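You operate a simulated robot arm through the tools that you are given. There is no shell and no other tool.

You run a simulated robot arm. Do the job below in one go: nothing can be reset, and whatever is moved stays where it is left.

JOB
Measure vials H5 and D2 and rack each by its reading.
Fine: green rack up to 150, red rack over 150; leave the meter on and the other vials in place.

The check looks at the end state, three seconds after you hand in, the way a careful person would. Anything else that was tipped, shoved, dropped, spilled or broken makes it a failure.

ROBOT AND FRAMES
A 7-joint arm with a two-finger parallel gripper, fixed in place. Base frame: the origin is on the floor under the middle of its stand, x ahead of it, y to its left, z up; the work surface is at about z = 0.8. Readings come in m, degrees, newtons and seconds.
With the tool pointing down near the work surface it reaches from about 0.3 to 0.72 m from the base axis. Its first joint turns from -166.0 to 166.0 degrees. Payload 3.43 kg.
The TCP is the grasp point between the finger pads, 0.03 m short of the fingertips. In the tool frame z runs along the fingers and y along their closing line. The gripper opens to 0.094 m. The fingers are 0.028 m wide and 0.01 m thick; the gripper's body (0.05 by 0.096 m) begins 0.055 m behind the TCP.
Orientation is that of the tool frame in the base frame, as a unit quaternion [x, y, z, w]. With the fingers straight down and closing along the base's y, the tool's x points along the base's -x, its y along +y and its z along -z.

CONTROLS
- The arm moves only by the tool servo_tool. Its argument "steps" is one flat list of numbers, 6 for each row, row after row: the shift along the base's x, y, z in m, then the turn, a rotation vector about the base's x, y, z in degrees. In form: [dx, dy, dz, rx, ry, rz, dx, dy, dz, rx, ry, rz, ...]. A call has 1 to 20 rows; each row shifts and turns the commanded pose from where the row before left it. "hand" is the finger opening in m, from 0 to 0.094, set as the call begins (left out, the last holds). Rows are played at 5 a second. More than 0.05 m and 8.6 degrees between two rows, or a gripper value outside its range, and nothing of the call is played. A pose out of reach is approached as far as the arm can. The call stops where the force on the tool passes 40 N (or 10 N more than at its start, if that is more) or the arm is blocked; 0.2 s more then pass. The fingers move at their own pace (about 0.108 m/s each) and stop on an object; they squeeze with about 26 N. The grip force told is the motor's: it shows also when the fingers shut on nothing. Time passes only in rows, and 0.2 s behind the last, so rows that do not move let the fingers close. The reply holds the time, the measured pose of the TCP, the force on the tool along the base axes, the opening and the grip force, in the units named above and with some noise, with the torque about the TCP (base axes, N m) and any sound that the robot's microphone picked up, and new pictures: "pictures" is both (left out), scene, wrist or none.
- Cameras (640 x 400 px; columns grow to the right, rows downward): "scene" is fixed at [0.2177, -0.486, 1.3912]; the picture's right is [0.82, -0.57, 0.00], its down [-0.40, -0.58, -0.71] and it looks along [0.41, 0.58, -0.70] (base axes); focal length 239 px, centre (320, 200). "wrist" rides on the gripper at [0.076, 0.014, -0.102] in the tool frame; the picture's right is [-0.18, 0.98, 0.00], its down [-0.75, -0.14, -0.64] and it looks along [-0.63, -0.12, 0.77] (tool axes); focal length 243 px, centre (320, 200). There is no depth. A picture from a camera that has moved, and an enlarged one, comes with that camera's place and axes in the base frame and with its lens. The place of the scene camera against the robot may be out by one fixed shift of up to 0.018 m in any direction.
- move_column(by): moves the trunk up (or, below 0, down) by that many m; the arm rides with it, the base frame stays. It gives what a move gives, with no picture.
- close_up(camera, box): a new picture of the part [left, top, right, bottom] of that camera's present view, enlarged. No time passes.
- sign_off(): hands the job in; it is judged then, once.

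Places have to be worked out from the pictures, the camera data and where the tool is seen. Open the gripper and draw the arm clear of the work before you hand the job in, unless the task says otherwise.

The tools are called after "Call:" as name(argument=value, ...) on one line, values as JSON. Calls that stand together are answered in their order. servo_tool: Moves the arm, as the interface text tells. Its arguments: {"type":"object","properties":{"steps":{"type":"array","items":{"type":"number"}},"hand":{"type":"number"},"pictures":{"type":"string","enum":["both","scene","wrist","none"]}},"required":["steps"]} The other tools are called the same way: move_column (by) moves the trunk up or down; close_up (camera, box) takes an enlarged picture of a part of a camera's view; sign_off () hands the job in.

At the start:

```text
time: 0.0
tool_pos: [0.4209, -0.1499, 1.1687]
tcp_rot: [0.0, 1.0, 0.0, 0.001]
ft_force: [-0.4, 0.3, 1.3]
ft_torque: [0.03, -0.05, 0.03]
width: 0.0938
grasp_force: 0.1
trunk travel left (down, up): [-0.175, 0.415]
```

scene: 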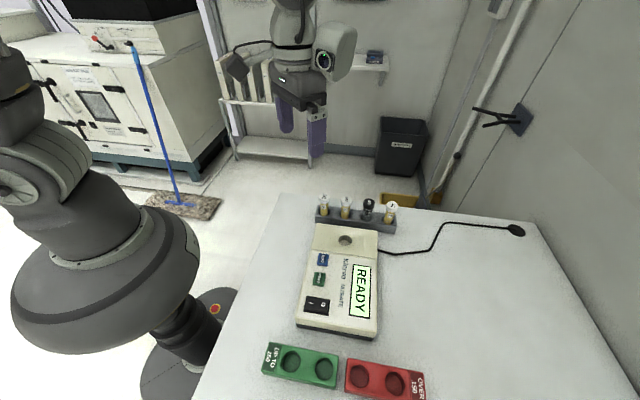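
wrist: 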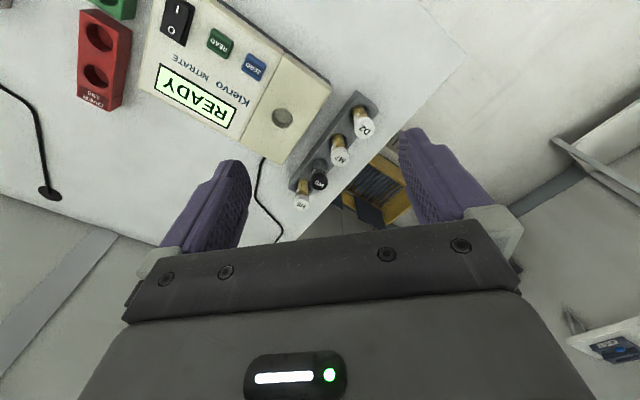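

The meter says READY, and four vials stand in a rack behind it, with the green and red racks in front. I'll enlarge the views to read the labels and the meter's buttons.

Call:
close_up(camera="scene", box=[290, 180, 420, 261])

Call:
close_up(camera="scene", box=[250, 230, 450, 400])

Call:
close_up(camera="wrist", box=[230, 80, 400, 220])

Call:
close_up(camera="wrist", box=[70, 0, 340, 170])

```text
4.92 times, centred on (355, 220) of scene
camera zoom: at [0.2177, -0.486, 1.3912], right [0.82, -0.57, 0.0], down [-0.4, -0.58, -0.71], along [0.41, 0.58, -0.7], focal length 1176 px, centre (148, 99)
```

zoom: 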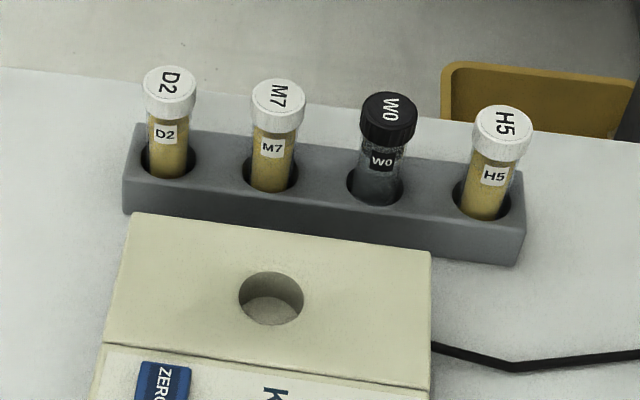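

```text
2.35 times, centred on (350, 315) of scene
camera zoom: at [0.2177, -0.486, 1.3912], right [0.82, -0.57, 0.0], down [-0.4, -0.58, -0.71], along [0.41, 0.58, -0.7], focal length 562 px, centre (249, -71)
```

zoom: 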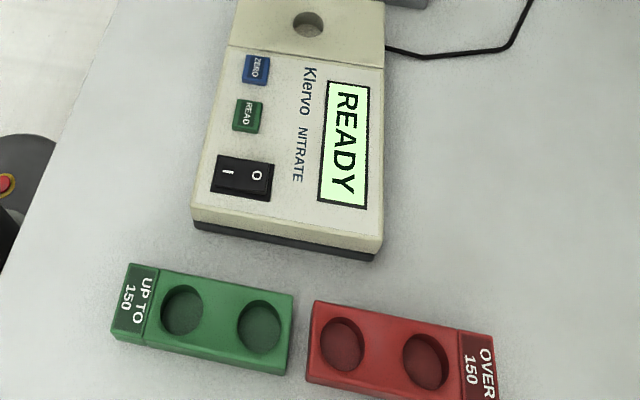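

```text
2.86 times, centred on (315, 150) of wrist
camera zoom: at [0.3446, -0.1362, 1.2694], right [0.18, 0.98, 0.0], down [0.75, -0.14, 0.64], along [0.63, -0.12, -0.77], focal length 693 px, centre (334, 343)
```

zoom: 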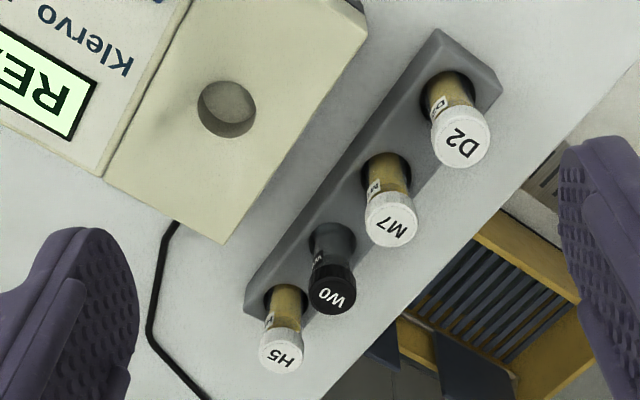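

```text
2.35 times, centred on (205, 85) of wrist
camera zoom: at [0.3446, -0.1362, 1.2694], right [0.18, 0.98, 0.0], down [0.75, -0.14, 0.64], along [0.63, -0.12, -0.77], focal length 571 px, centre (591, 471)
```

zoom: 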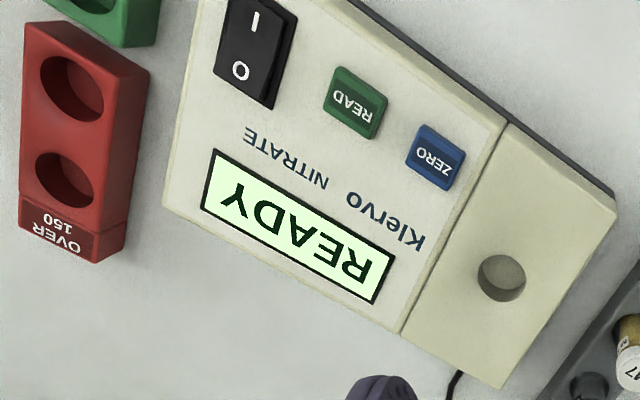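

The vials D2, M7, W0 and H5 stand in a row running about 45° diagonally, and the meter and racks line up with it. I'll turn the tool -45° about z so the fingers close across that row, and hover over the area for more views.

Call:
servo_tool(steps=[0.0132, -0.0083, -0.0148, 0, 0, -7.5, 0.0132, -0.0083, -0.0148, 0, 0, -7.5, 0.0132, -0.0083, -0.0148, 0, 0, -7.5, 0.0132, -0.0083, -0.0148, 0, 0, -7.5, 0.0132, -0.0083, -0.0148, 0, 0, -7.5, 0.0132, -0.0083, -0.0148, 0, 0, -7.5, 0, 0, 0, 0, 0, 0], hand=0.094)

```text
time: 1.6
tool_pos: [0.5006, -0.1991, 1.0802]
tcp_rot: [0.384, 0.923, -0.001, 0.0]
ft_force: [-0.1, -0.4, -0.4]
ft_torque: [0.01, 0.01, 0.01]
width: 0.0942
grasp_force: 0.1
trunk travel left (down, up): [-0.175, 0.415]
camera wrist: at [0.4572, -0.1353, 1.1813], right [0.83, 0.56, 0.0], down [0.43, -0.63, 0.64], along [0.36, -0.53, -0.77], focal length 243 px, centre (320, 200)
```

scene: 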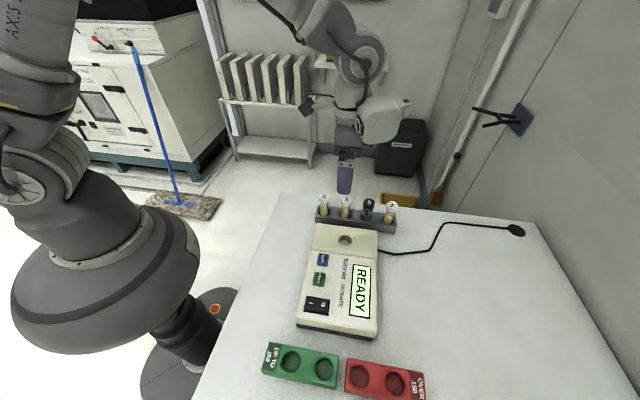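
wrist: 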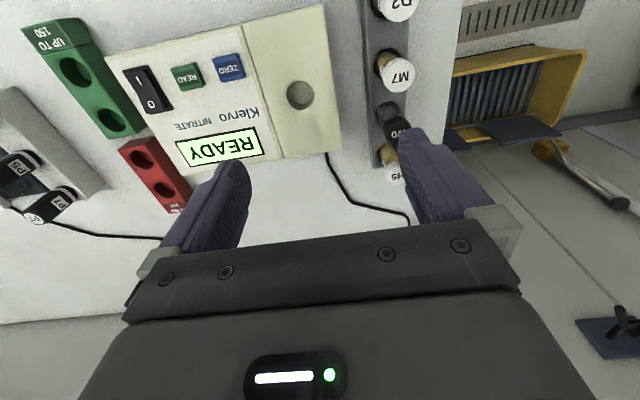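

From the two wrist views the meter's well is near (0.49, -0.228) with its top at about z 0.86, and the M7 cap top is near (0.56, -0.137, 0.906). I'll shift over the vial rack to measure it more closely.

Call:
servo_tool(steps=[0.04, 0.02, -0.01, 0, 0, 0, 0.04, 0.02, -0.02, 0, 0, 0, 0, 0, 0, 0, 0, 0], pictures="wrist")

Call:
close_up(camera="wrist", box=[200, 0, 440, 150])

```text
time: 2.4
tool_pos: [0.5818, -0.1604, 1.0483]
tcp_rot: [0.383, 0.924, 0.001, -0.001]
ft_force: [-0.3, 0.3, 0.5]
ft_torque: [0.0, -0.02, 0.0]
width: 0.094
grasp_force: 0.0
trunk travel left (down, up): [-0.175, 0.415]
camera wrist: at [0.5378, -0.0958, 1.1492], right [0.83, 0.56, 0.0], down [0.43, -0.63, 0.64], along [0.36, -0.53, -0.77], focal length 243 px, centre (320, 200)
```

wrist: 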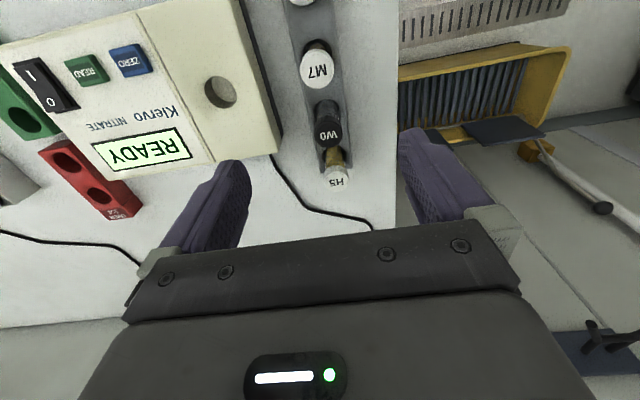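

```text
2.67 times, centred on (320, 75) of wrist
camera zoom: at [0.5378, -0.0958, 1.1492], right [0.83, 0.56, 0.0], down [0.43, -0.63, 0.64], along [0.36, -0.53, -0.77], focal length 647 px, centre (320, 533)
```

zoom: 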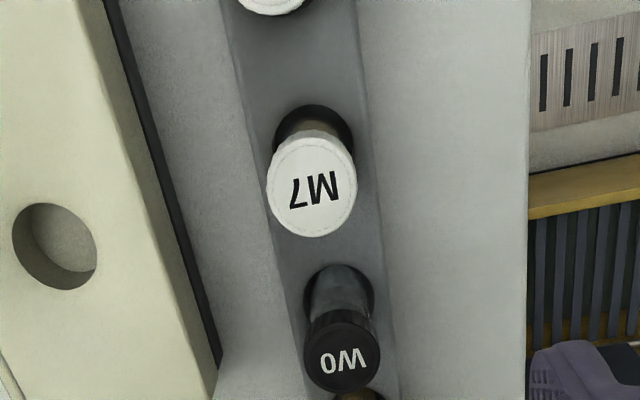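

The vial centres come out at D2 ≈ (0.519, -0.097) and H5 ≈ (0.654, -0.230), with cap tops at about z 0.897, and READ is near (0.366, -0.287). I'll move above D2 with the fingers partly open and check the alignment.

Call:
servo_tool(steps=[-0.0209, 0.0213, -0.02, 0, 0, 0, -0.0209, 0.0213, -0.02, 0, 0, 0, -0.0209, 0.0213, -0.02, 0, 0, 0, 0, 0, 0, 0, 0, 0], hand=0.065)

Call:
close_up(camera="wrist", box=[200, 40, 440, 190])

Call:
close_up(camera="scene", box=[270, 140, 430, 240])

```text
time: 3.4
tool_pos: [0.5151, -0.0944, 0.9901]
tcp_rot: [0.383, 0.924, 0.0, 0.0]
ft_force: [0.2, 0.0, -0.8]
ft_torque: [0.0, 0.0, 0.0]
width: 0.065
grasp_force: 0.0
trunk travel left (down, up): [-0.175, 0.415]
camera wrist: at [0.4723, -0.0312, 1.0916], right [0.83, 0.56, 0.0], down [0.43, -0.63, 0.64], along [0.36, -0.53, -0.77], focal length 243 px, centre (320, 200)
```

scene: 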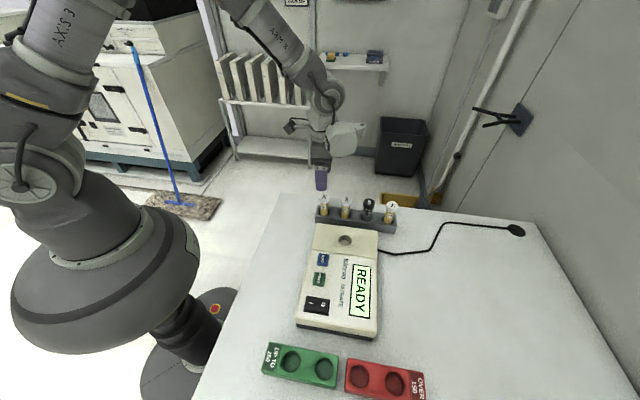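
wrist: 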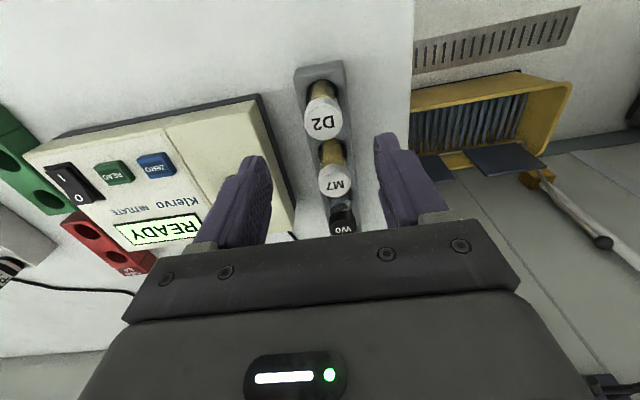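

```text
2.67 times, centred on (320, 115) of wrist
camera zoom: at [0.4723, -0.0312, 1.0916], right [0.83, 0.56, 0.0], down [0.43, -0.63, 0.64], along [0.36, -0.53, -0.77], focal length 647 px, centre (320, 427)
```

zoom: 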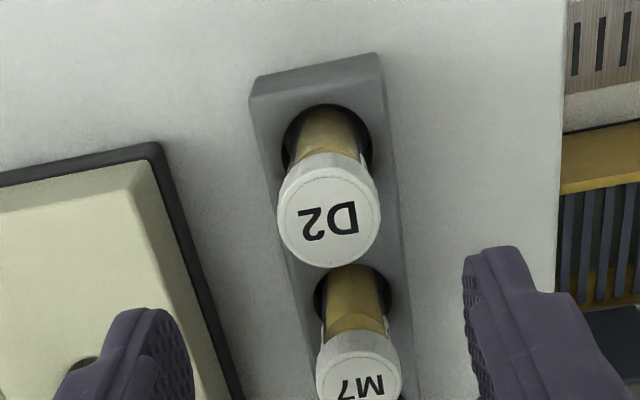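

```text
4.00 times, centred on (350, 190) of scene
camera zoom: at [0.2177, -0.486, 1.3912], right [0.82, -0.57, 0.0], down [-0.4, -0.58, -0.71], along [0.41, 0.58, -0.7], focal length 955 px, centre (200, 240)
```

zoom: 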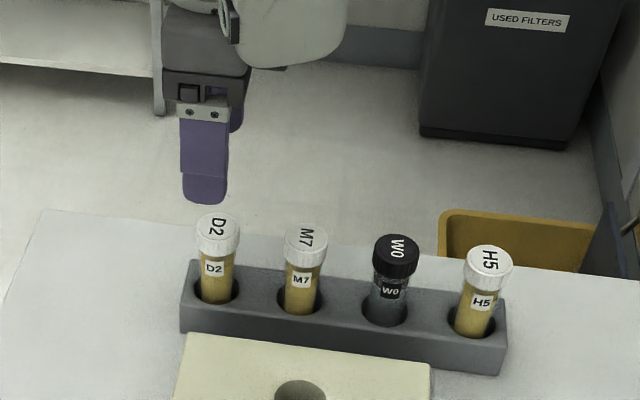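

D2's cap centre now triangulates to about (0.520, -0.0955) with its top at z ≈ 0.893. I'll correct by about 5 mm and descend so the pads straddle the cap.

Call:
servo_tool(steps=[0.005, -0.0013, -0.02, 0, 0, 0, 0, 0, -0.03, 0, 0, 0, 0, 0, -0.025, 0, 0, 0, 0, 0, -0.025, 0, 0, 0, 0, 0, 0, 0, 0, 0])

Call:
close_up(camera="scene", box=[270, 140, 430, 240])

```text
time: 4.6
tool_pos: [0.5208, -0.096, 0.8879]
tcp_rot: [0.383, 0.924, 0.0, 0.0]
ft_force: [-0.3, -0.3, 0.0]
ft_torque: [0.01, 0.01, 0.0]
width: 0.065
grasp_force: 0.1
trunk travel left (down, up): [-0.175, 0.415]
camera wrist: at [0.4772, -0.033, 0.9893], right [0.83, 0.56, 0.0], down [0.43, -0.63, 0.64], along [0.36, -0.53, -0.77], focal length 243 px, centre (320, 200)
```

scene: 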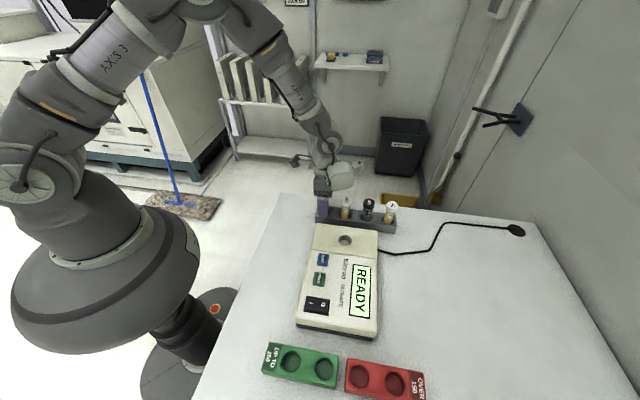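
wrist: 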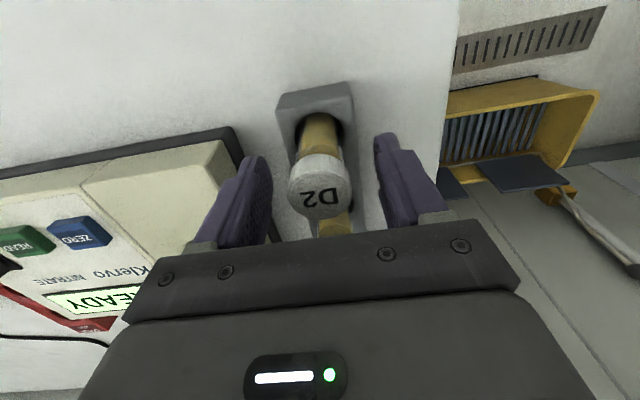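

```text
4.00 times, centred on (350, 190) of scene
camera zoom: at [0.2177, -0.486, 1.3912], right [0.82, -0.57, 0.0], down [-0.4, -0.58, -0.71], along [0.41, 0.58, -0.7], focal length 955 px, centre (200, 240)
```

zoom: 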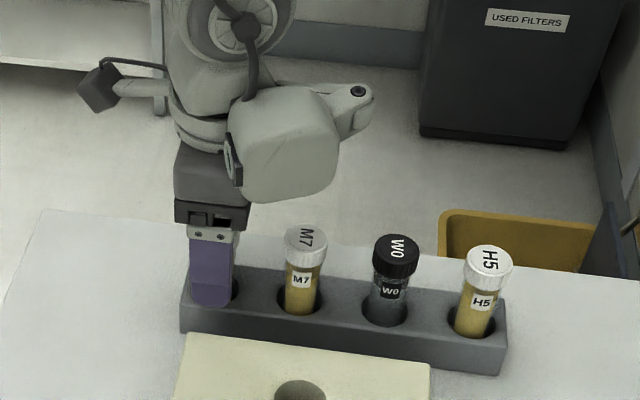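

The cap sits centred between the pads, close to the TCP pixel, so I close the fingers on it.

Call:
servo_tool(steps=[0, 0, 0, 0, 0, 0, 0, 0, 0, 0, 0, 0, 0, 0, 0, 0, 0, 0, 0, 0, 0, 0, 0, 0], hand=0.0, pictures="wrist")

```text
time: 5.6
tool_pos: [0.5214, -0.0976, 0.8877]
tcp_rot: [0.383, 0.924, 0.001, 0.0]
ft_force: [0.6, -0.3, 1.0]
ft_torque: [0.02, -0.02, 0.02]
width: 0.0307
grasp_force: 25.9
trunk travel left (down, up): [-0.175, 0.415]
camera wrist: at [0.4772, -0.033, 0.9896], right [0.83, 0.56, 0.0], down [0.43, -0.63, 0.64], along [0.36, -0.53, -0.77], focal length 243 px, centre (320, 200)
```

wrist: 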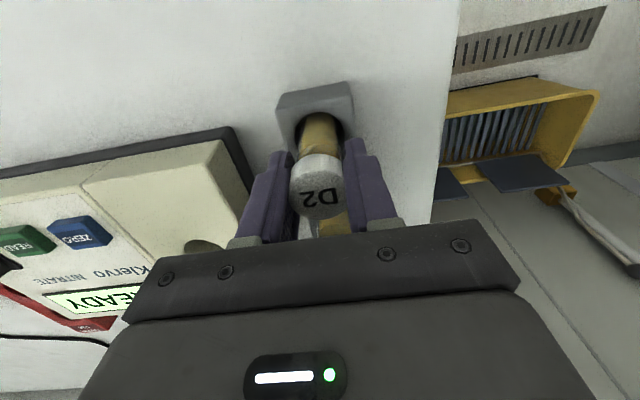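

The grip is firm on the cap (0.0307 m, 26 N). I'll lift D2 straight up, clear of everything, before moving over the well.

Call:
servo_tool(steps=[0, 0, 0.02, 0, 0, 0, 0, 0, 0.03, 0, 0, 0, 0, 0, 0.03, 0, 0, 0, 0, 0, 0.035, 0, 0, 0, 0, 0, 0, 0, 0, 0])

Call:
close_up(camera="scene", box=[270, 140, 430, 240])

```text
time: 6.8
tool_pos: [0.5225, -0.0979, 1.0047]
tcp_rot: [0.382, 0.924, 0.0, -0.001]
ft_force: [0.3, 0.0, -0.7]
ft_torque: [0.0, -0.02, 0.03]
width: 0.0308
grasp_force: 26.3
trunk travel left (down, up): [-0.175, 0.415]
camera wrist: at [0.4783, -0.0338, 1.1071], right [0.83, 0.56, 0.0], down [0.43, -0.63, 0.64], along [0.36, -0.53, -0.77], focal length 243 px, centre (320, 200)
```

scene: 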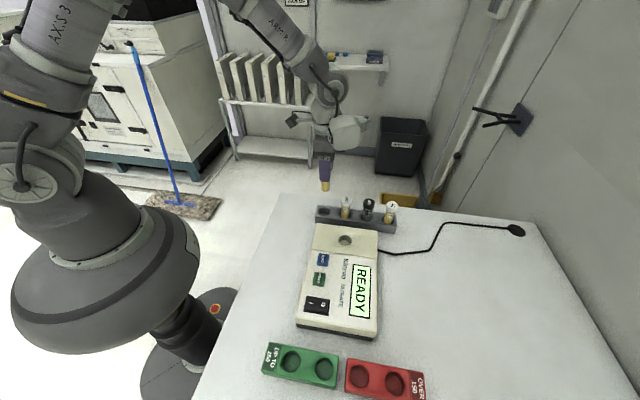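
wrist: 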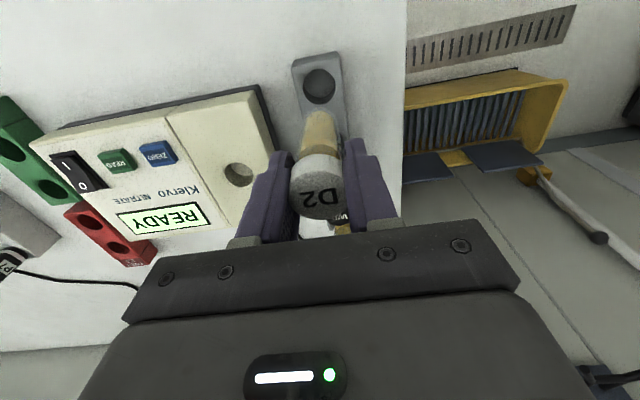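

```text
4.00 times, centred on (350, 190) of scene
camera zoom: at [0.2177, -0.486, 1.3912], right [0.82, -0.57, 0.0], down [-0.4, -0.58, -0.71], along [0.41, 0.58, -0.7], focal length 955 px, centre (200, 240)
```

zoom: 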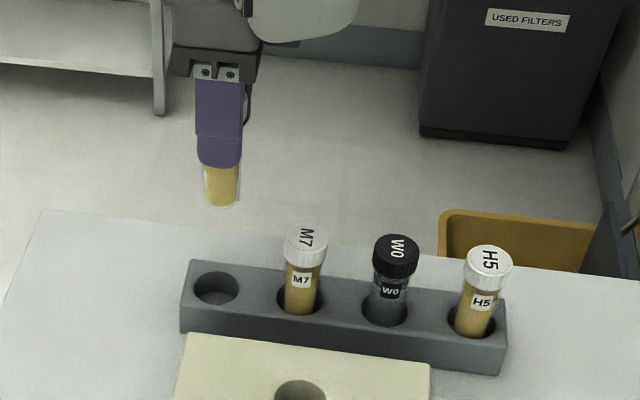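

D2 hangs upright, with its bottom about 0.068 m below the TCP. I'll carry it over the meter well near (0.491, -0.228), staying high.

Call:
servo_tool(steps=[-0.00785, -0.0327, 0, 0, 0, 0, -0.00785, -0.0327, 0, 0, 0, 0, -0.00785, -0.0327, 0, 0, 0, 0, -0.00785, -0.0327, 0, 0, 0, 0, 0, 0, -0.04, 0, 0, 0, 0, 0, 0, 0, 0, 0])

Call:
close_up(camera="wrist", box=[200, 40, 440, 190])

Call:
close_up(camera="scene", box=[290, 170, 420, 261])

```text
time: 8.2
tool_pos: [0.4927, -0.229, 0.9636]
tcp_rot: [0.383, 0.924, 0.0, 0.0]
ft_force: [0.1, 0.0, -0.8]
ft_torque: [0.02, 0.01, -0.01]
width: 0.0309
grasp_force: 26.2
trunk travel left (down, up): [-0.175, 0.415]
camera wrist: at [0.4491, -0.1645, 1.066], right [0.83, 0.56, 0.0], down [0.43, -0.63, 0.64], along [0.36, -0.53, -0.77], focal length 243 px, centre (320, 200)
```

scene: 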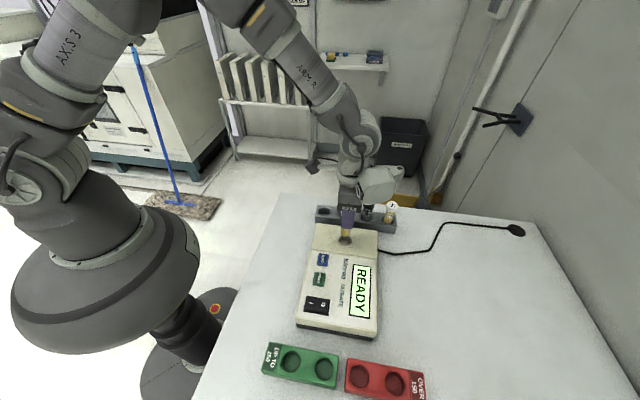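
wrist: 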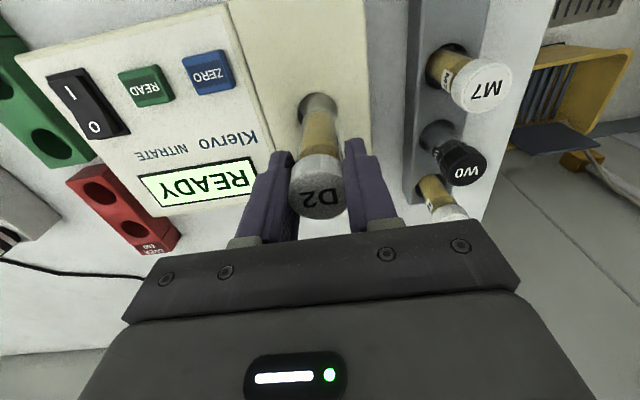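

```text
2.67 times, centred on (320, 115) of wrist
camera zoom: at [0.4491, -0.1645, 1.066], right [0.83, 0.56, 0.0], down [0.43, -0.63, 0.64], along [0.36, -0.53, -0.77], focal length 647 px, centre (320, 427)
```

zoom: 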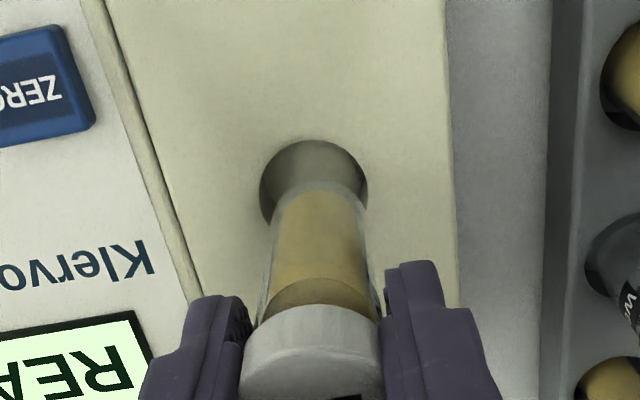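

```text
4.40 times, centred on (355, 216) of scene
camera zoom: at [0.2177, -0.486, 1.3912], right [0.82, -0.57, 0.0], down [-0.4, -0.58, -0.71], along [0.41, 0.58, -0.7], focal length 1050 px, centre (166, 132)
```

zoom: 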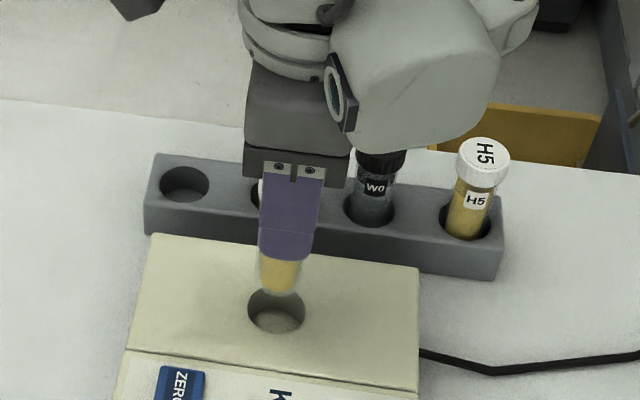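

The well centre now reads about (0.490, -0.2275), within 1–2 mm of the vial axis and well inside the clearance. I'll lower gently towards the well floor and watch the force.

Call:
servo_tool(steps=[-0.001, 0.0005, -0.015, 0, 0, 0, 0, 0, -0.015, 0, 0, 0, 0, 0, -0.015, 0, 0, 0, 0, 0, 0, 0, 0, 0])

Call:
close_up(camera="scene", box=[290, 170, 420, 261])

Call:
close_up(camera="wrist", box=[200, 40, 440, 190])

```text
time: 9.2
tool_pos: [0.4924, -0.2306, 0.9199]
tcp_rot: [0.382, 0.924, 0.0, 0.0]
ft_force: [0.1, 0.4, -0.4]
ft_torque: [0.03, 0.03, 0.0]
width: 0.0305
grasp_force: 26.0
trunk travel left (down, up): [-0.175, 0.415]
camera wrist: at [0.4489, -0.1661, 1.0217], right [0.83, 0.56, 0.0], down [0.43, -0.63, 0.64], along [0.36, -0.53, -0.77], focal length 243 px, centre (320, 200)
```

scene: 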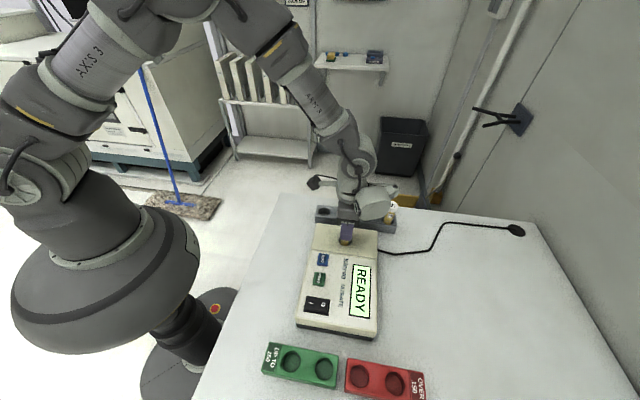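
wrist: 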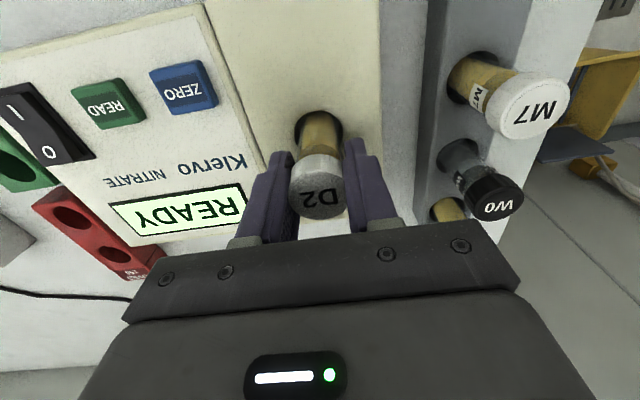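

```text
4.40 times, centred on (355, 216) of scene
camera zoom: at [0.2177, -0.486, 1.3912], right [0.82, -0.57, 0.0], down [-0.4, -0.58, -0.71], along [0.41, 0.58, -0.7], focal length 1050 px, centre (166, 132)
```

zoom: 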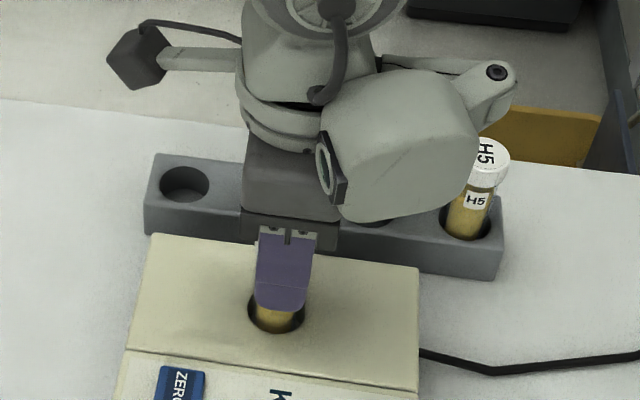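

```text
2.67 times, centred on (320, 115) of wrist
camera zoom: at [0.4489, -0.1661, 1.0217], right [0.83, 0.56, 0.0], down [0.43, -0.63, 0.64], along [0.36, -0.53, -0.77], focal length 647 px, centre (320, 427)
```

zoom: 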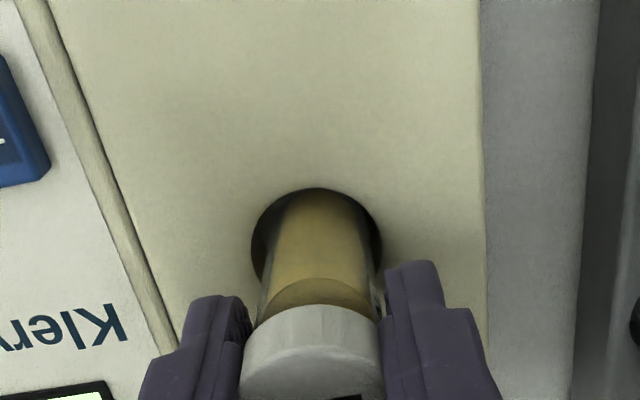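

The vial's foot is entering the well with no contact force. I'll keep lowering in small steps to feel the floor.

Call:
servo_tool(steps=[0, 0, -0.003, 0, 0, 0, 0, 0, -0.003, 0, 0, 0, 0, 0, -0.003, 0, 0, 0, 0, 0, 0, 0, 0, 0], pictures="none")

```text
time: 10.2
tool_pos: [0.4918, -0.2286, 0.9125]
tcp_rot: [0.383, 0.924, -0.001, 0.002]
ft_force: [2.9, -0.7, 26.0]
ft_torque: [-0.02, -0.13, 0.0]
width: 0.0307
grasp_force: 25.5
trunk travel left (down, up): [-0.175, 0.415]
```

There's firm contact (26 N) at a TCP height of about 0.912. I'll back off 1.5 mm and look at whether it's the floor or the rim.

Call:
servo_tool(steps=[0, 0, 0.0015, 0, 0, 0, 0, 0, 0, 0, 0, 0])

Call:
close_up(camera="wrist", box=[240, 80, 400, 180])

Call:
close_up(camera="scene", box=[300, 200, 400, 270])

```text
time: 10.8
tool_pos: [0.4899, -0.2291, 0.9121]
tcp_rot: [0.383, 0.924, 0.0, 0.0]
ft_force: [4.2, -2.8, 13.9]
ft_torque: [-0.07, -0.16, -0.02]
width: 0.031
grasp_force: 26.2
trunk travel left (down, up): [-0.175, 0.415]
camera wrist: at [0.4467, -0.1643, 1.0137], right [0.83, 0.56, 0.0], down [0.43, -0.63, 0.64], along [0.36, -0.53, -0.77], focal length 243 px, centre (320, 200)
```

scene: 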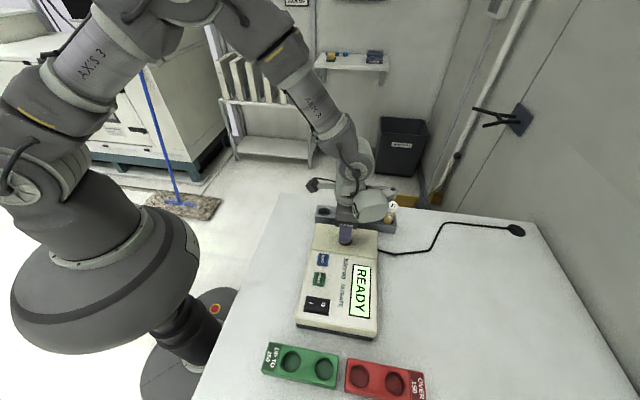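
wrist: 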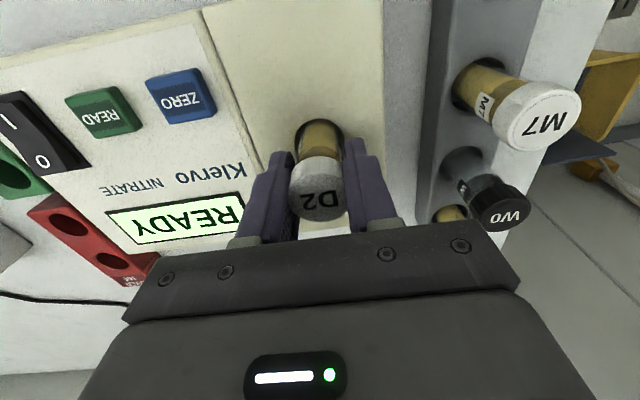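

```text
4.00 times, centred on (320, 130) of wrist
camera zoom: at [0.4467, -0.1643, 1.0137], right [0.83, 0.56, 0.0], down [0.43, -0.63, 0.64], along [0.36, -0.53, -0.77], focal length 970 px, centre (320, 480)
```

zoom: 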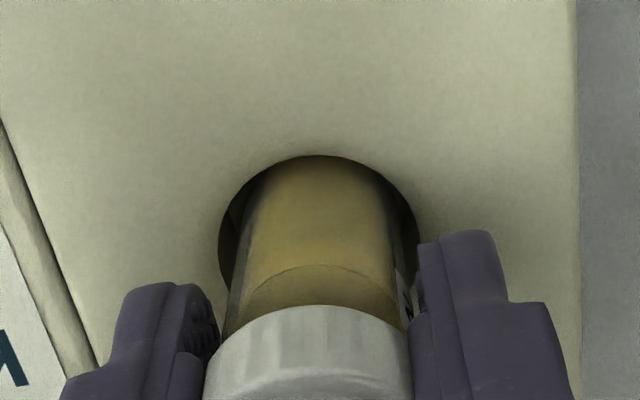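

```text
5.71 times, centred on (350, 235) of scene
camera zoom: at [0.2177, -0.486, 1.3912], right [0.82, -0.57, 0.0], down [-0.4, -0.58, -0.71], along [0.41, 0.58, -0.7], focal length 1365 px, centre (149, 0)
```

zoom: 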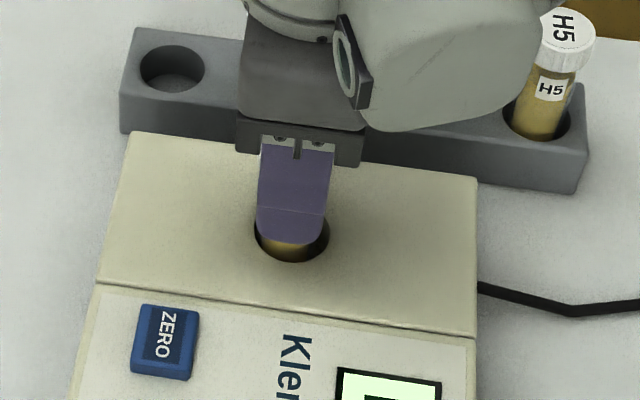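

The vial foot is below the rim and centred in the well, so that contact was the floor. I'll ease off another millimetre and open the fingers.

Call:
servo_tool(steps=[0, 0, 0.001, 0, 0, 0, 0, 0, 0, 0, 0, 0], pictures="none")

Call:
servo_tool(steps=[0, 0, 0, 0, 0, 0, 0, 0, 0, 0, 0, 0, 0, 0, 0, 0, 0, 0], hand=0.06)

```text
time: 11.4
tool_pos: [0.4899, -0.228, 0.9119]
tcp_rot: [0.383, 0.924, 0.001, 0.0]
ft_force: [0.3, 0.4, 1.6]
ft_torque: [0.09, 0.05, 0.01]
width: 0.0308
grasp_force: 26.2
trunk travel left (down, up): [-0.175, 0.415]
```

```text
time: 12.2
tool_pos: [0.4912, -0.2287, 0.9123]
tcp_rot: [0.383, 0.924, 0.001, 0.0]
ft_force: [0.0, -0.5, 0.1]
ft_torque: [0.01, 0.01, -0.03]
width: 0.0601
grasp_force: 0.0
trunk travel left (down, up): [-0.175, 0.415]
camera wrist: at [0.4468, -0.1645, 1.0146], right [0.83, 0.56, 0.0], down [0.43, -0.63, 0.64], along [0.36, -0.53, -0.77], focal length 243 px, centre (320, 200)
```

scene: 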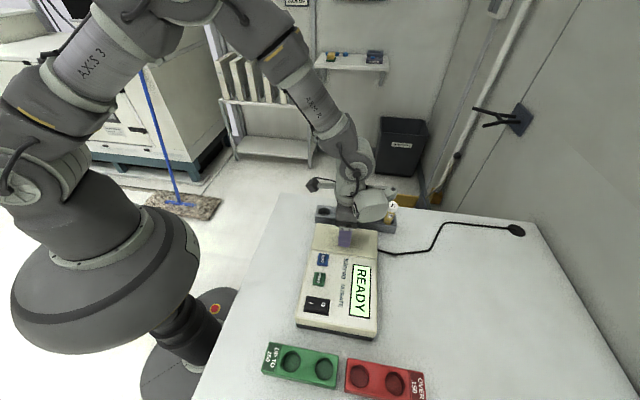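
wrist: 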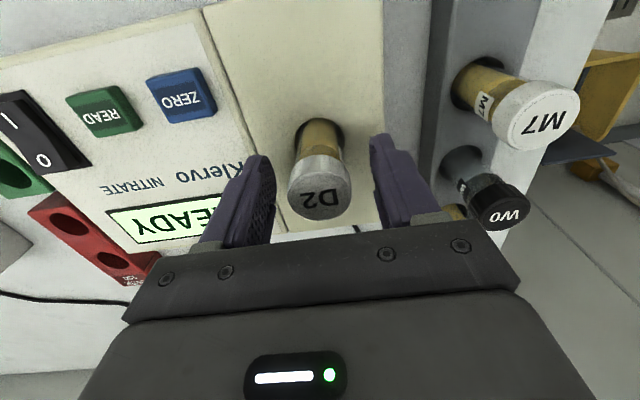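

D2 is standing upright in the well, and the fingers have released it. I'll rise clear, close the fingers, and hover over READ, which I judge to be at (0.368, -0.284) with its top at about z 0.867.

Call:
servo_tool(steps=[0, 0, 0.02, 0, 0, 0, 0, 0, 0.03, 0, 0, 0, 0, 0, 0.03, 0, 0, 0], pictures="none")

Call:
servo_tool(steps=[-0.0305, -0.0141, 0, 0, 0, 0, -0.0305, -0.0141, 0, 0, 0, 0, -0.0305, -0.0141, -0.02, 0, 0, 0, -0.0305, -0.0142, -0.03, 0, 0, 0, 0, 0, 0, 0, 0, 0], hand=0.0)

Call:
close_up(camera="wrist", box=[200, 40, 440, 190])

Call:
close_up(camera="scene", box=[270, 200, 430, 340])

```text
time: 13.0
tool_pos: [0.4915, -0.2297, 0.9923]
tcp_rot: [0.382, 0.924, 0.0, 0.0]
ft_force: [-1.2, -0.2, 0.9]
ft_torque: [-0.03, -0.01, -0.02]
width: 0.0602
grasp_force: 0.0
trunk travel left (down, up): [-0.175, 0.415]
```

```text
time: 14.2
tool_pos: [0.3648, -0.2828, 0.9411]
tcp_rot: [0.383, 0.924, 0.0, 0.0]
ft_force: [-0.5, -0.1, 0.5]
ft_torque: [0.01, -0.02, 0.0]
width: 0.0
grasp_force: 26.3
trunk travel left (down, up): [-0.175, 0.415]
camera wrist: at [0.3219, -0.2189, 1.0434], right [0.83, 0.56, 0.0], down [0.43, -0.63, 0.64], along [0.36, -0.53, -0.77], focal length 243 px, centre (320, 200)
```

scene: 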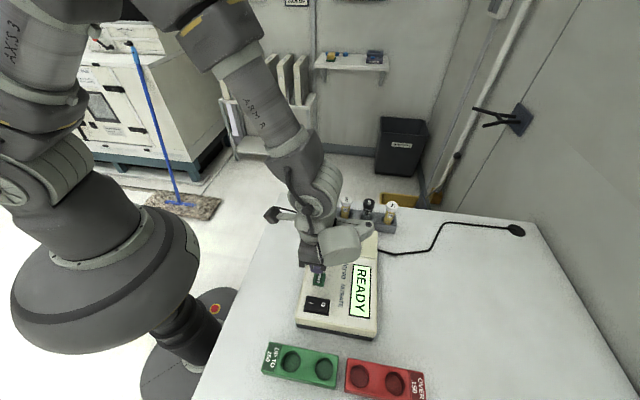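
wrist: 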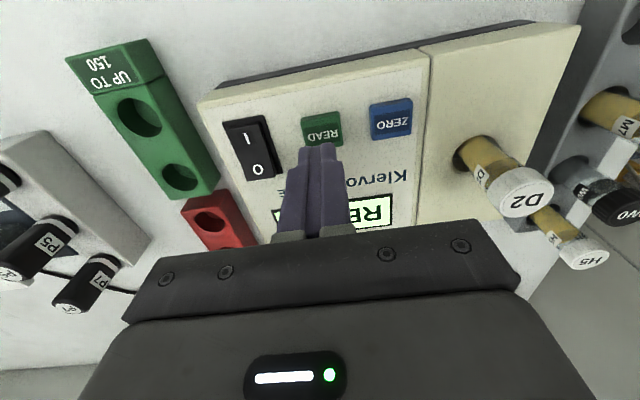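

```text
2.67 times, centred on (320, 115) of wrist
camera zoom: at [0.3219, -0.2189, 1.0434], right [0.83, 0.56, 0.0], down [0.43, -0.63, 0.64], along [0.36, -0.53, -0.77], focal length 647 px, centre (320, 427)
```

zoom: 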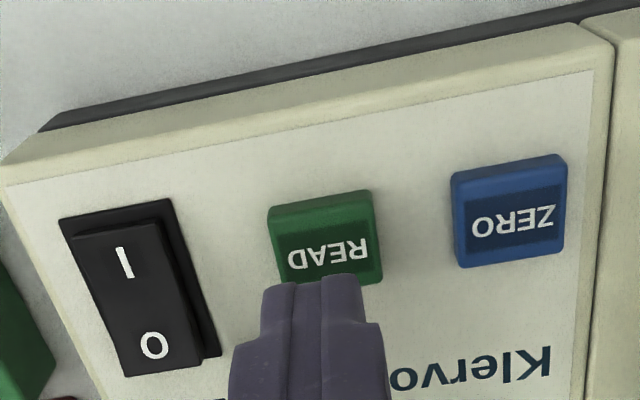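

```text
2.86 times, centred on (350, 270) of scene
camera zoom: at [0.2177, -0.486, 1.3912], right [0.82, -0.57, 0.0], down [-0.4, -0.58, -0.71], along [0.41, 0.58, -0.7], focal length 682 px, centre (234, 0)
```

zoom: 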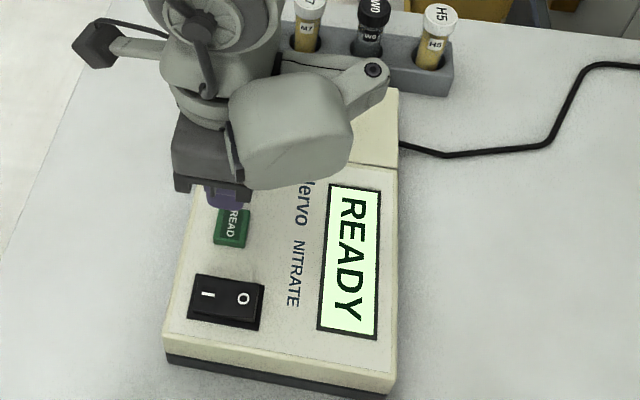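

The closed fingertips are lined up over READ, whose centre computes to (0.369, -0.2836). I'll go down to just above it.

Call:
servo_tool(steps=[0.0005, 0, -0.015, 0, 0, 0, 0, 0, -0.015, 0, 0, 0, 0, 0, -0.01, 0, 0, 0, 0, 0, 0, 0, 0, 0])

Call:
close_up(camera="wrist", box=[200, 40, 440, 190])

```text
time: 15.2
tool_pos: [0.3668, -0.2826, 0.9014]
tcp_rot: [0.383, 0.924, -0.001, 0.0]
ft_force: [-0.5, 0.7, 0.1]
ft_torque: [0.01, 0.0, 0.04]
width: 0.0001
grasp_force: 26.1
trunk travel left (down, up): [-0.175, 0.415]
camera wrist: at [0.3228, -0.22, 1.0033], right [0.83, 0.56, 0.0], down [0.43, -0.63, 0.64], along [0.36, -0.53, -0.77], focal length 243 px, centre (320, 200)
```

scene: 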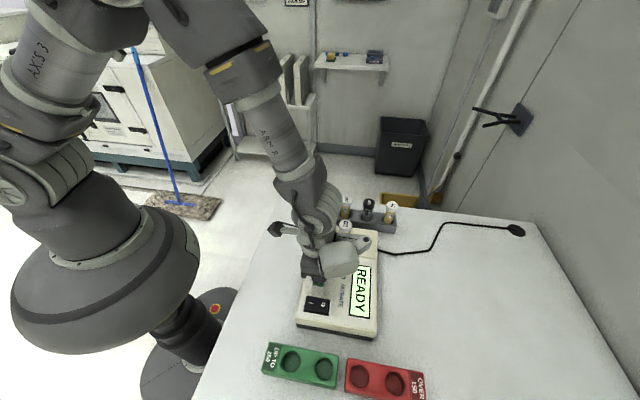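
wrist: 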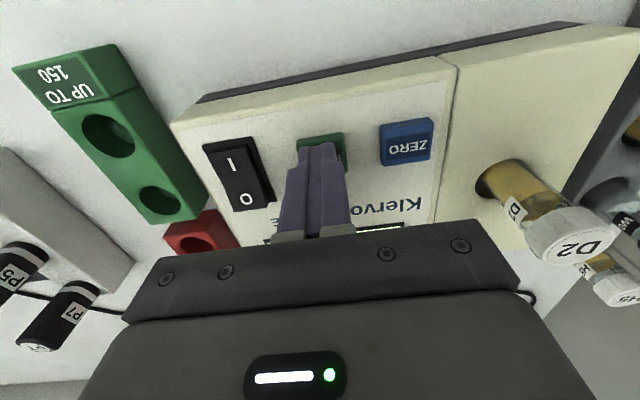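

```text
2.67 times, centred on (320, 115) of wrist
camera zoom: at [0.3228, -0.22, 1.0033], right [0.83, 0.56, 0.0], down [0.43, -0.63, 0.64], along [0.36, -0.53, -0.77], focal length 647 px, centre (320, 427)
```

zoom: 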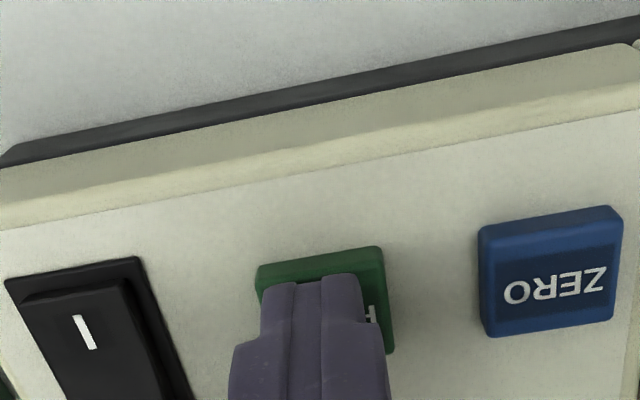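

The fingertips are just above the READ button. I press down in small steps, watching the force and listening for a click.

Call:
servo_tool(steps=[0, 0, -0.003, 0, 0, 0, 0, 0, -0.003, 0, 0, 0, 0, 0, -0.003, 0, 0, 0], pictures="scene")

```text
time: 16.0
tool_pos: [0.3673, -0.284, 0.8935]
tcp_rot: [0.384, 0.923, -0.001, 0.001]
ft_force: [-5.3, 2.0, 15.0]
ft_torque: [0.06, 0.14, 0.04]
width: 0.0
grasp_force: 26.2
trunk travel left (down, up): [-0.175, 0.415]
heard: click
```

scene: 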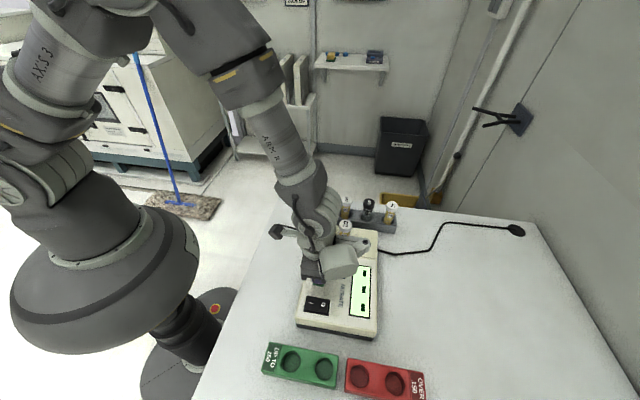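

A click was heard and the display has changed to dashes. I'll release the button by rising, then wait and read the display.

Call:
servo_tool(steps=[0, 0, 0.01, 0, 0, 0, 0, 0, 0.02, 0, 0, 0, 0, 0, 0.03, 0, 0, 0, 0, 0, 0.03, 0, 0, 0, 0, 0, 0, 0, 0, 0], pictures="scene")

Call:
close_up(camera="scene", box=[270, 200, 430, 340])

```text
time: 17.2
tool_pos: [0.371, -0.2805, 0.9818]
tcp_rot: [0.383, 0.924, 0.0, 0.0]
ft_force: [-0.1, -0.5, -0.4]
ft_torque: [-0.01, 0.03, -0.03]
width: 0.0001
grasp_force: 25.5
trunk travel left (down, up): [-0.175, 0.415]
```

scene: 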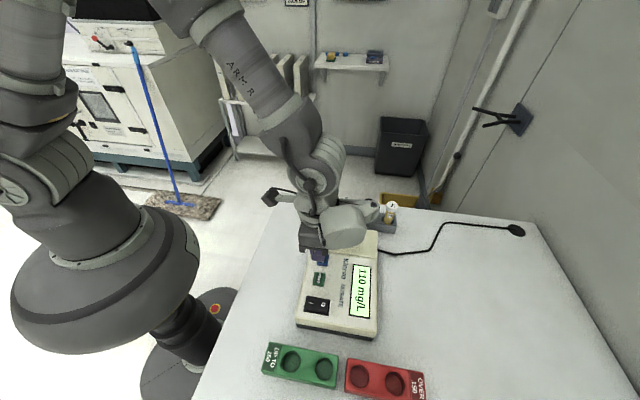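

```text
2.86 times, centred on (350, 270) of scene
camera zoom: at [0.2177, -0.486, 1.3912], right [0.82, -0.57, 0.0], down [-0.4, -0.58, -0.71], along [0.41, 0.58, -0.7], focal length 682 px, centre (234, 0)
```

zoom: 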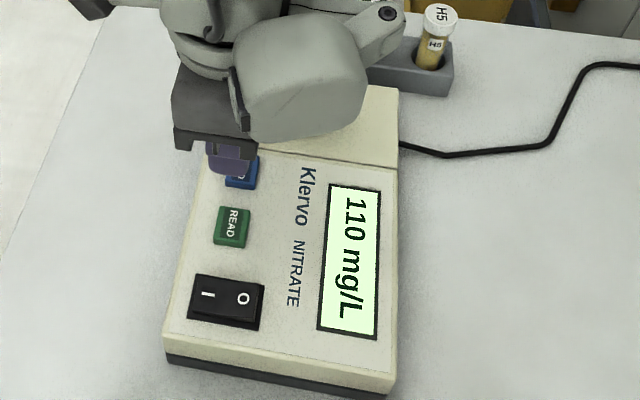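

The display shows 110 mg/L. I'll look closer and let some time pass to check the value has settled.

Call:
servo_tool(steps=[0, 0, 0, 0, 0, 0, 0, 0, 0, 0, 0, 0, 0, 0, 0, 0, 0, 0, 0, 0, 0, 0, 0, 0, 0, 0, 0, 0, 0, 0, 0, 0, 0, 0, 0, 0, 0, 0, 0, 0, 0, 0, 0, 0, 0, 0, 0, 0, 0, 0, 0, 0, 0, 0, 0, 0, 0, 0, 0, 0], pictures="none")

Call:
close_up(camera="scene", box=[340, 255, 380, 325])

Call:
close_up(camera="wrist", box=[0, 0, 640, 280])

```text
time: 19.4
tool_pos: [0.37, -0.2813, 0.9819]
tcp_rot: [0.383, 0.924, -0.001, 0.001]
ft_force: [-0.7, -0.6, 0.7]
ft_torque: [0.0, 0.01, 0.0]
width: 0.0001
grasp_force: 26.2
trunk travel left (down, up): [-0.175, 0.415]
```

```text
5.71 times, centred on (360, 290) of scene
camera zoom: at [0.2177, -0.486, 1.3912], right [0.82, -0.57, 0.0], down [-0.4, -0.58, -0.71], along [0.41, 0.58, -0.7], focal length 1365 px, centre (91, -314)
```

zoom: 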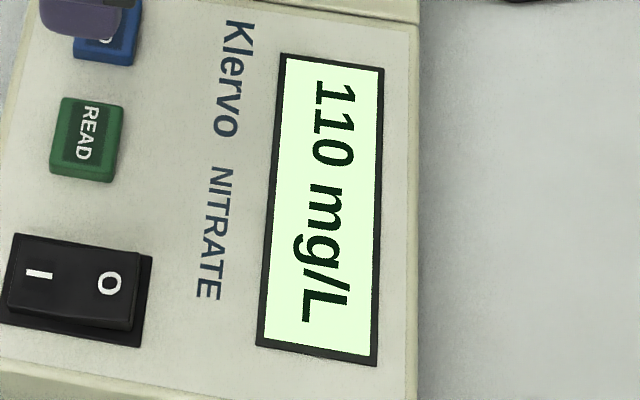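

```text
1.00 times, centred on (320, 140) of wrist (not enlarged: the box is as wide or as high as the picture)
camera zoom: at [0.3265, -0.2169, 1.084], right [0.83, 0.56, 0.0], down [0.43, -0.63, 0.64], along [0.36, -0.53, -0.77], focal length 243 px, centre (320, 260)
```

zoom: 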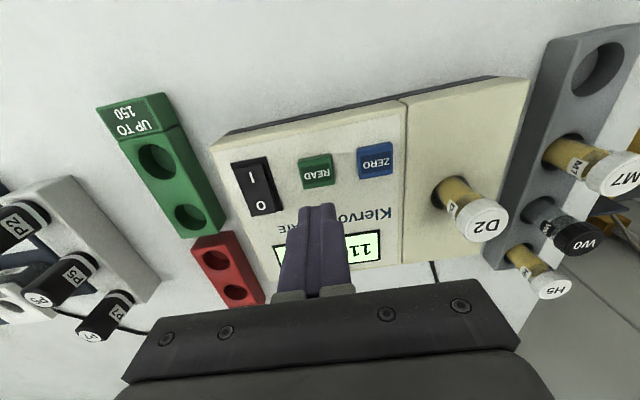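

The reading is steady at 110 mg/L, so D2 goes to the green rack. I open the fingers and return over D2 in the well.

Call:
servo_tool(steps=[0.0304, 0.0141, 0, 0, 0, 0, 0.0304, 0.0141, 0, 0, 0, 0, 0.0304, 0.0141, 0, 0, 0, 0, 0.0303, 0.0142, 0, 0, 0, 0, 0, 0, 0, 0, 0, 0], hand=0.065)

Call:
close_up(camera="wrist", box=[200, 40, 440, 190])

```text
time: 20.6
tool_pos: [0.49, -0.2249, 0.9818]
tcp_rot: [0.383, 0.924, 0.0, 0.0]
ft_force: [0.9, 0.6, 0.5]
ft_torque: [0.0, 0.01, -0.01]
width: 0.065
grasp_force: 0.2
trunk travel left (down, up): [-0.175, 0.415]
camera wrist: at [0.4465, -0.1609, 1.0834], right [0.83, 0.56, 0.0], down [0.43, -0.63, 0.64], along [0.36, -0.53, -0.77], focal length 243 px, centre (320, 200)
```

scene: 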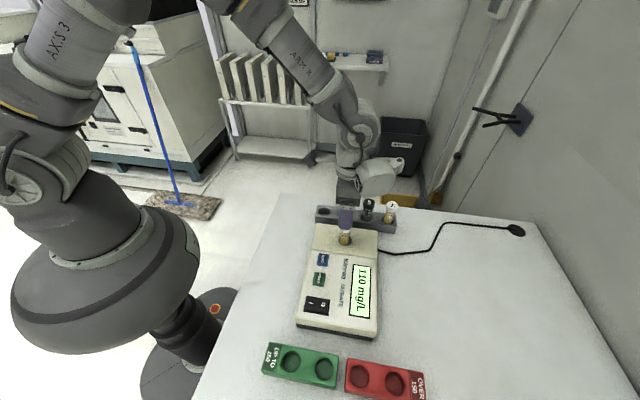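
wrist: 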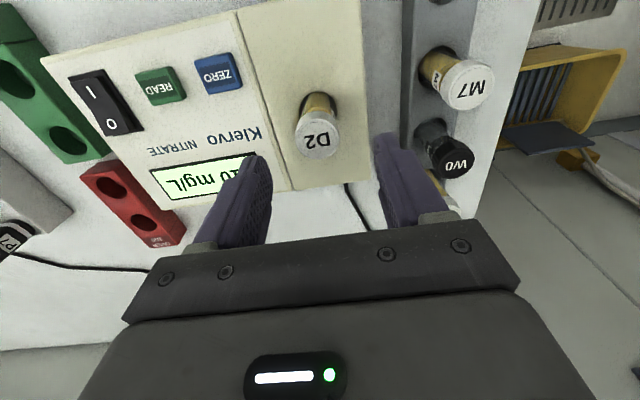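

```text
2.67 times, centred on (320, 115) of wrist
camera zoom: at [0.4465, -0.1609, 1.0834], right [0.83, 0.56, 0.0], down [0.43, -0.63, 0.64], along [0.36, -0.53, -0.77], focal length 647 px, centre (320, 427)
```

zoom: 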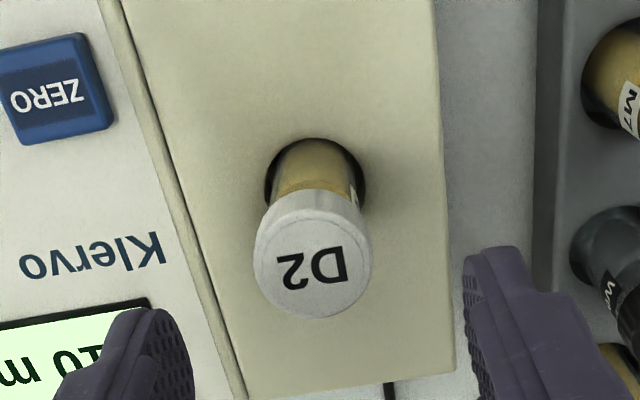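

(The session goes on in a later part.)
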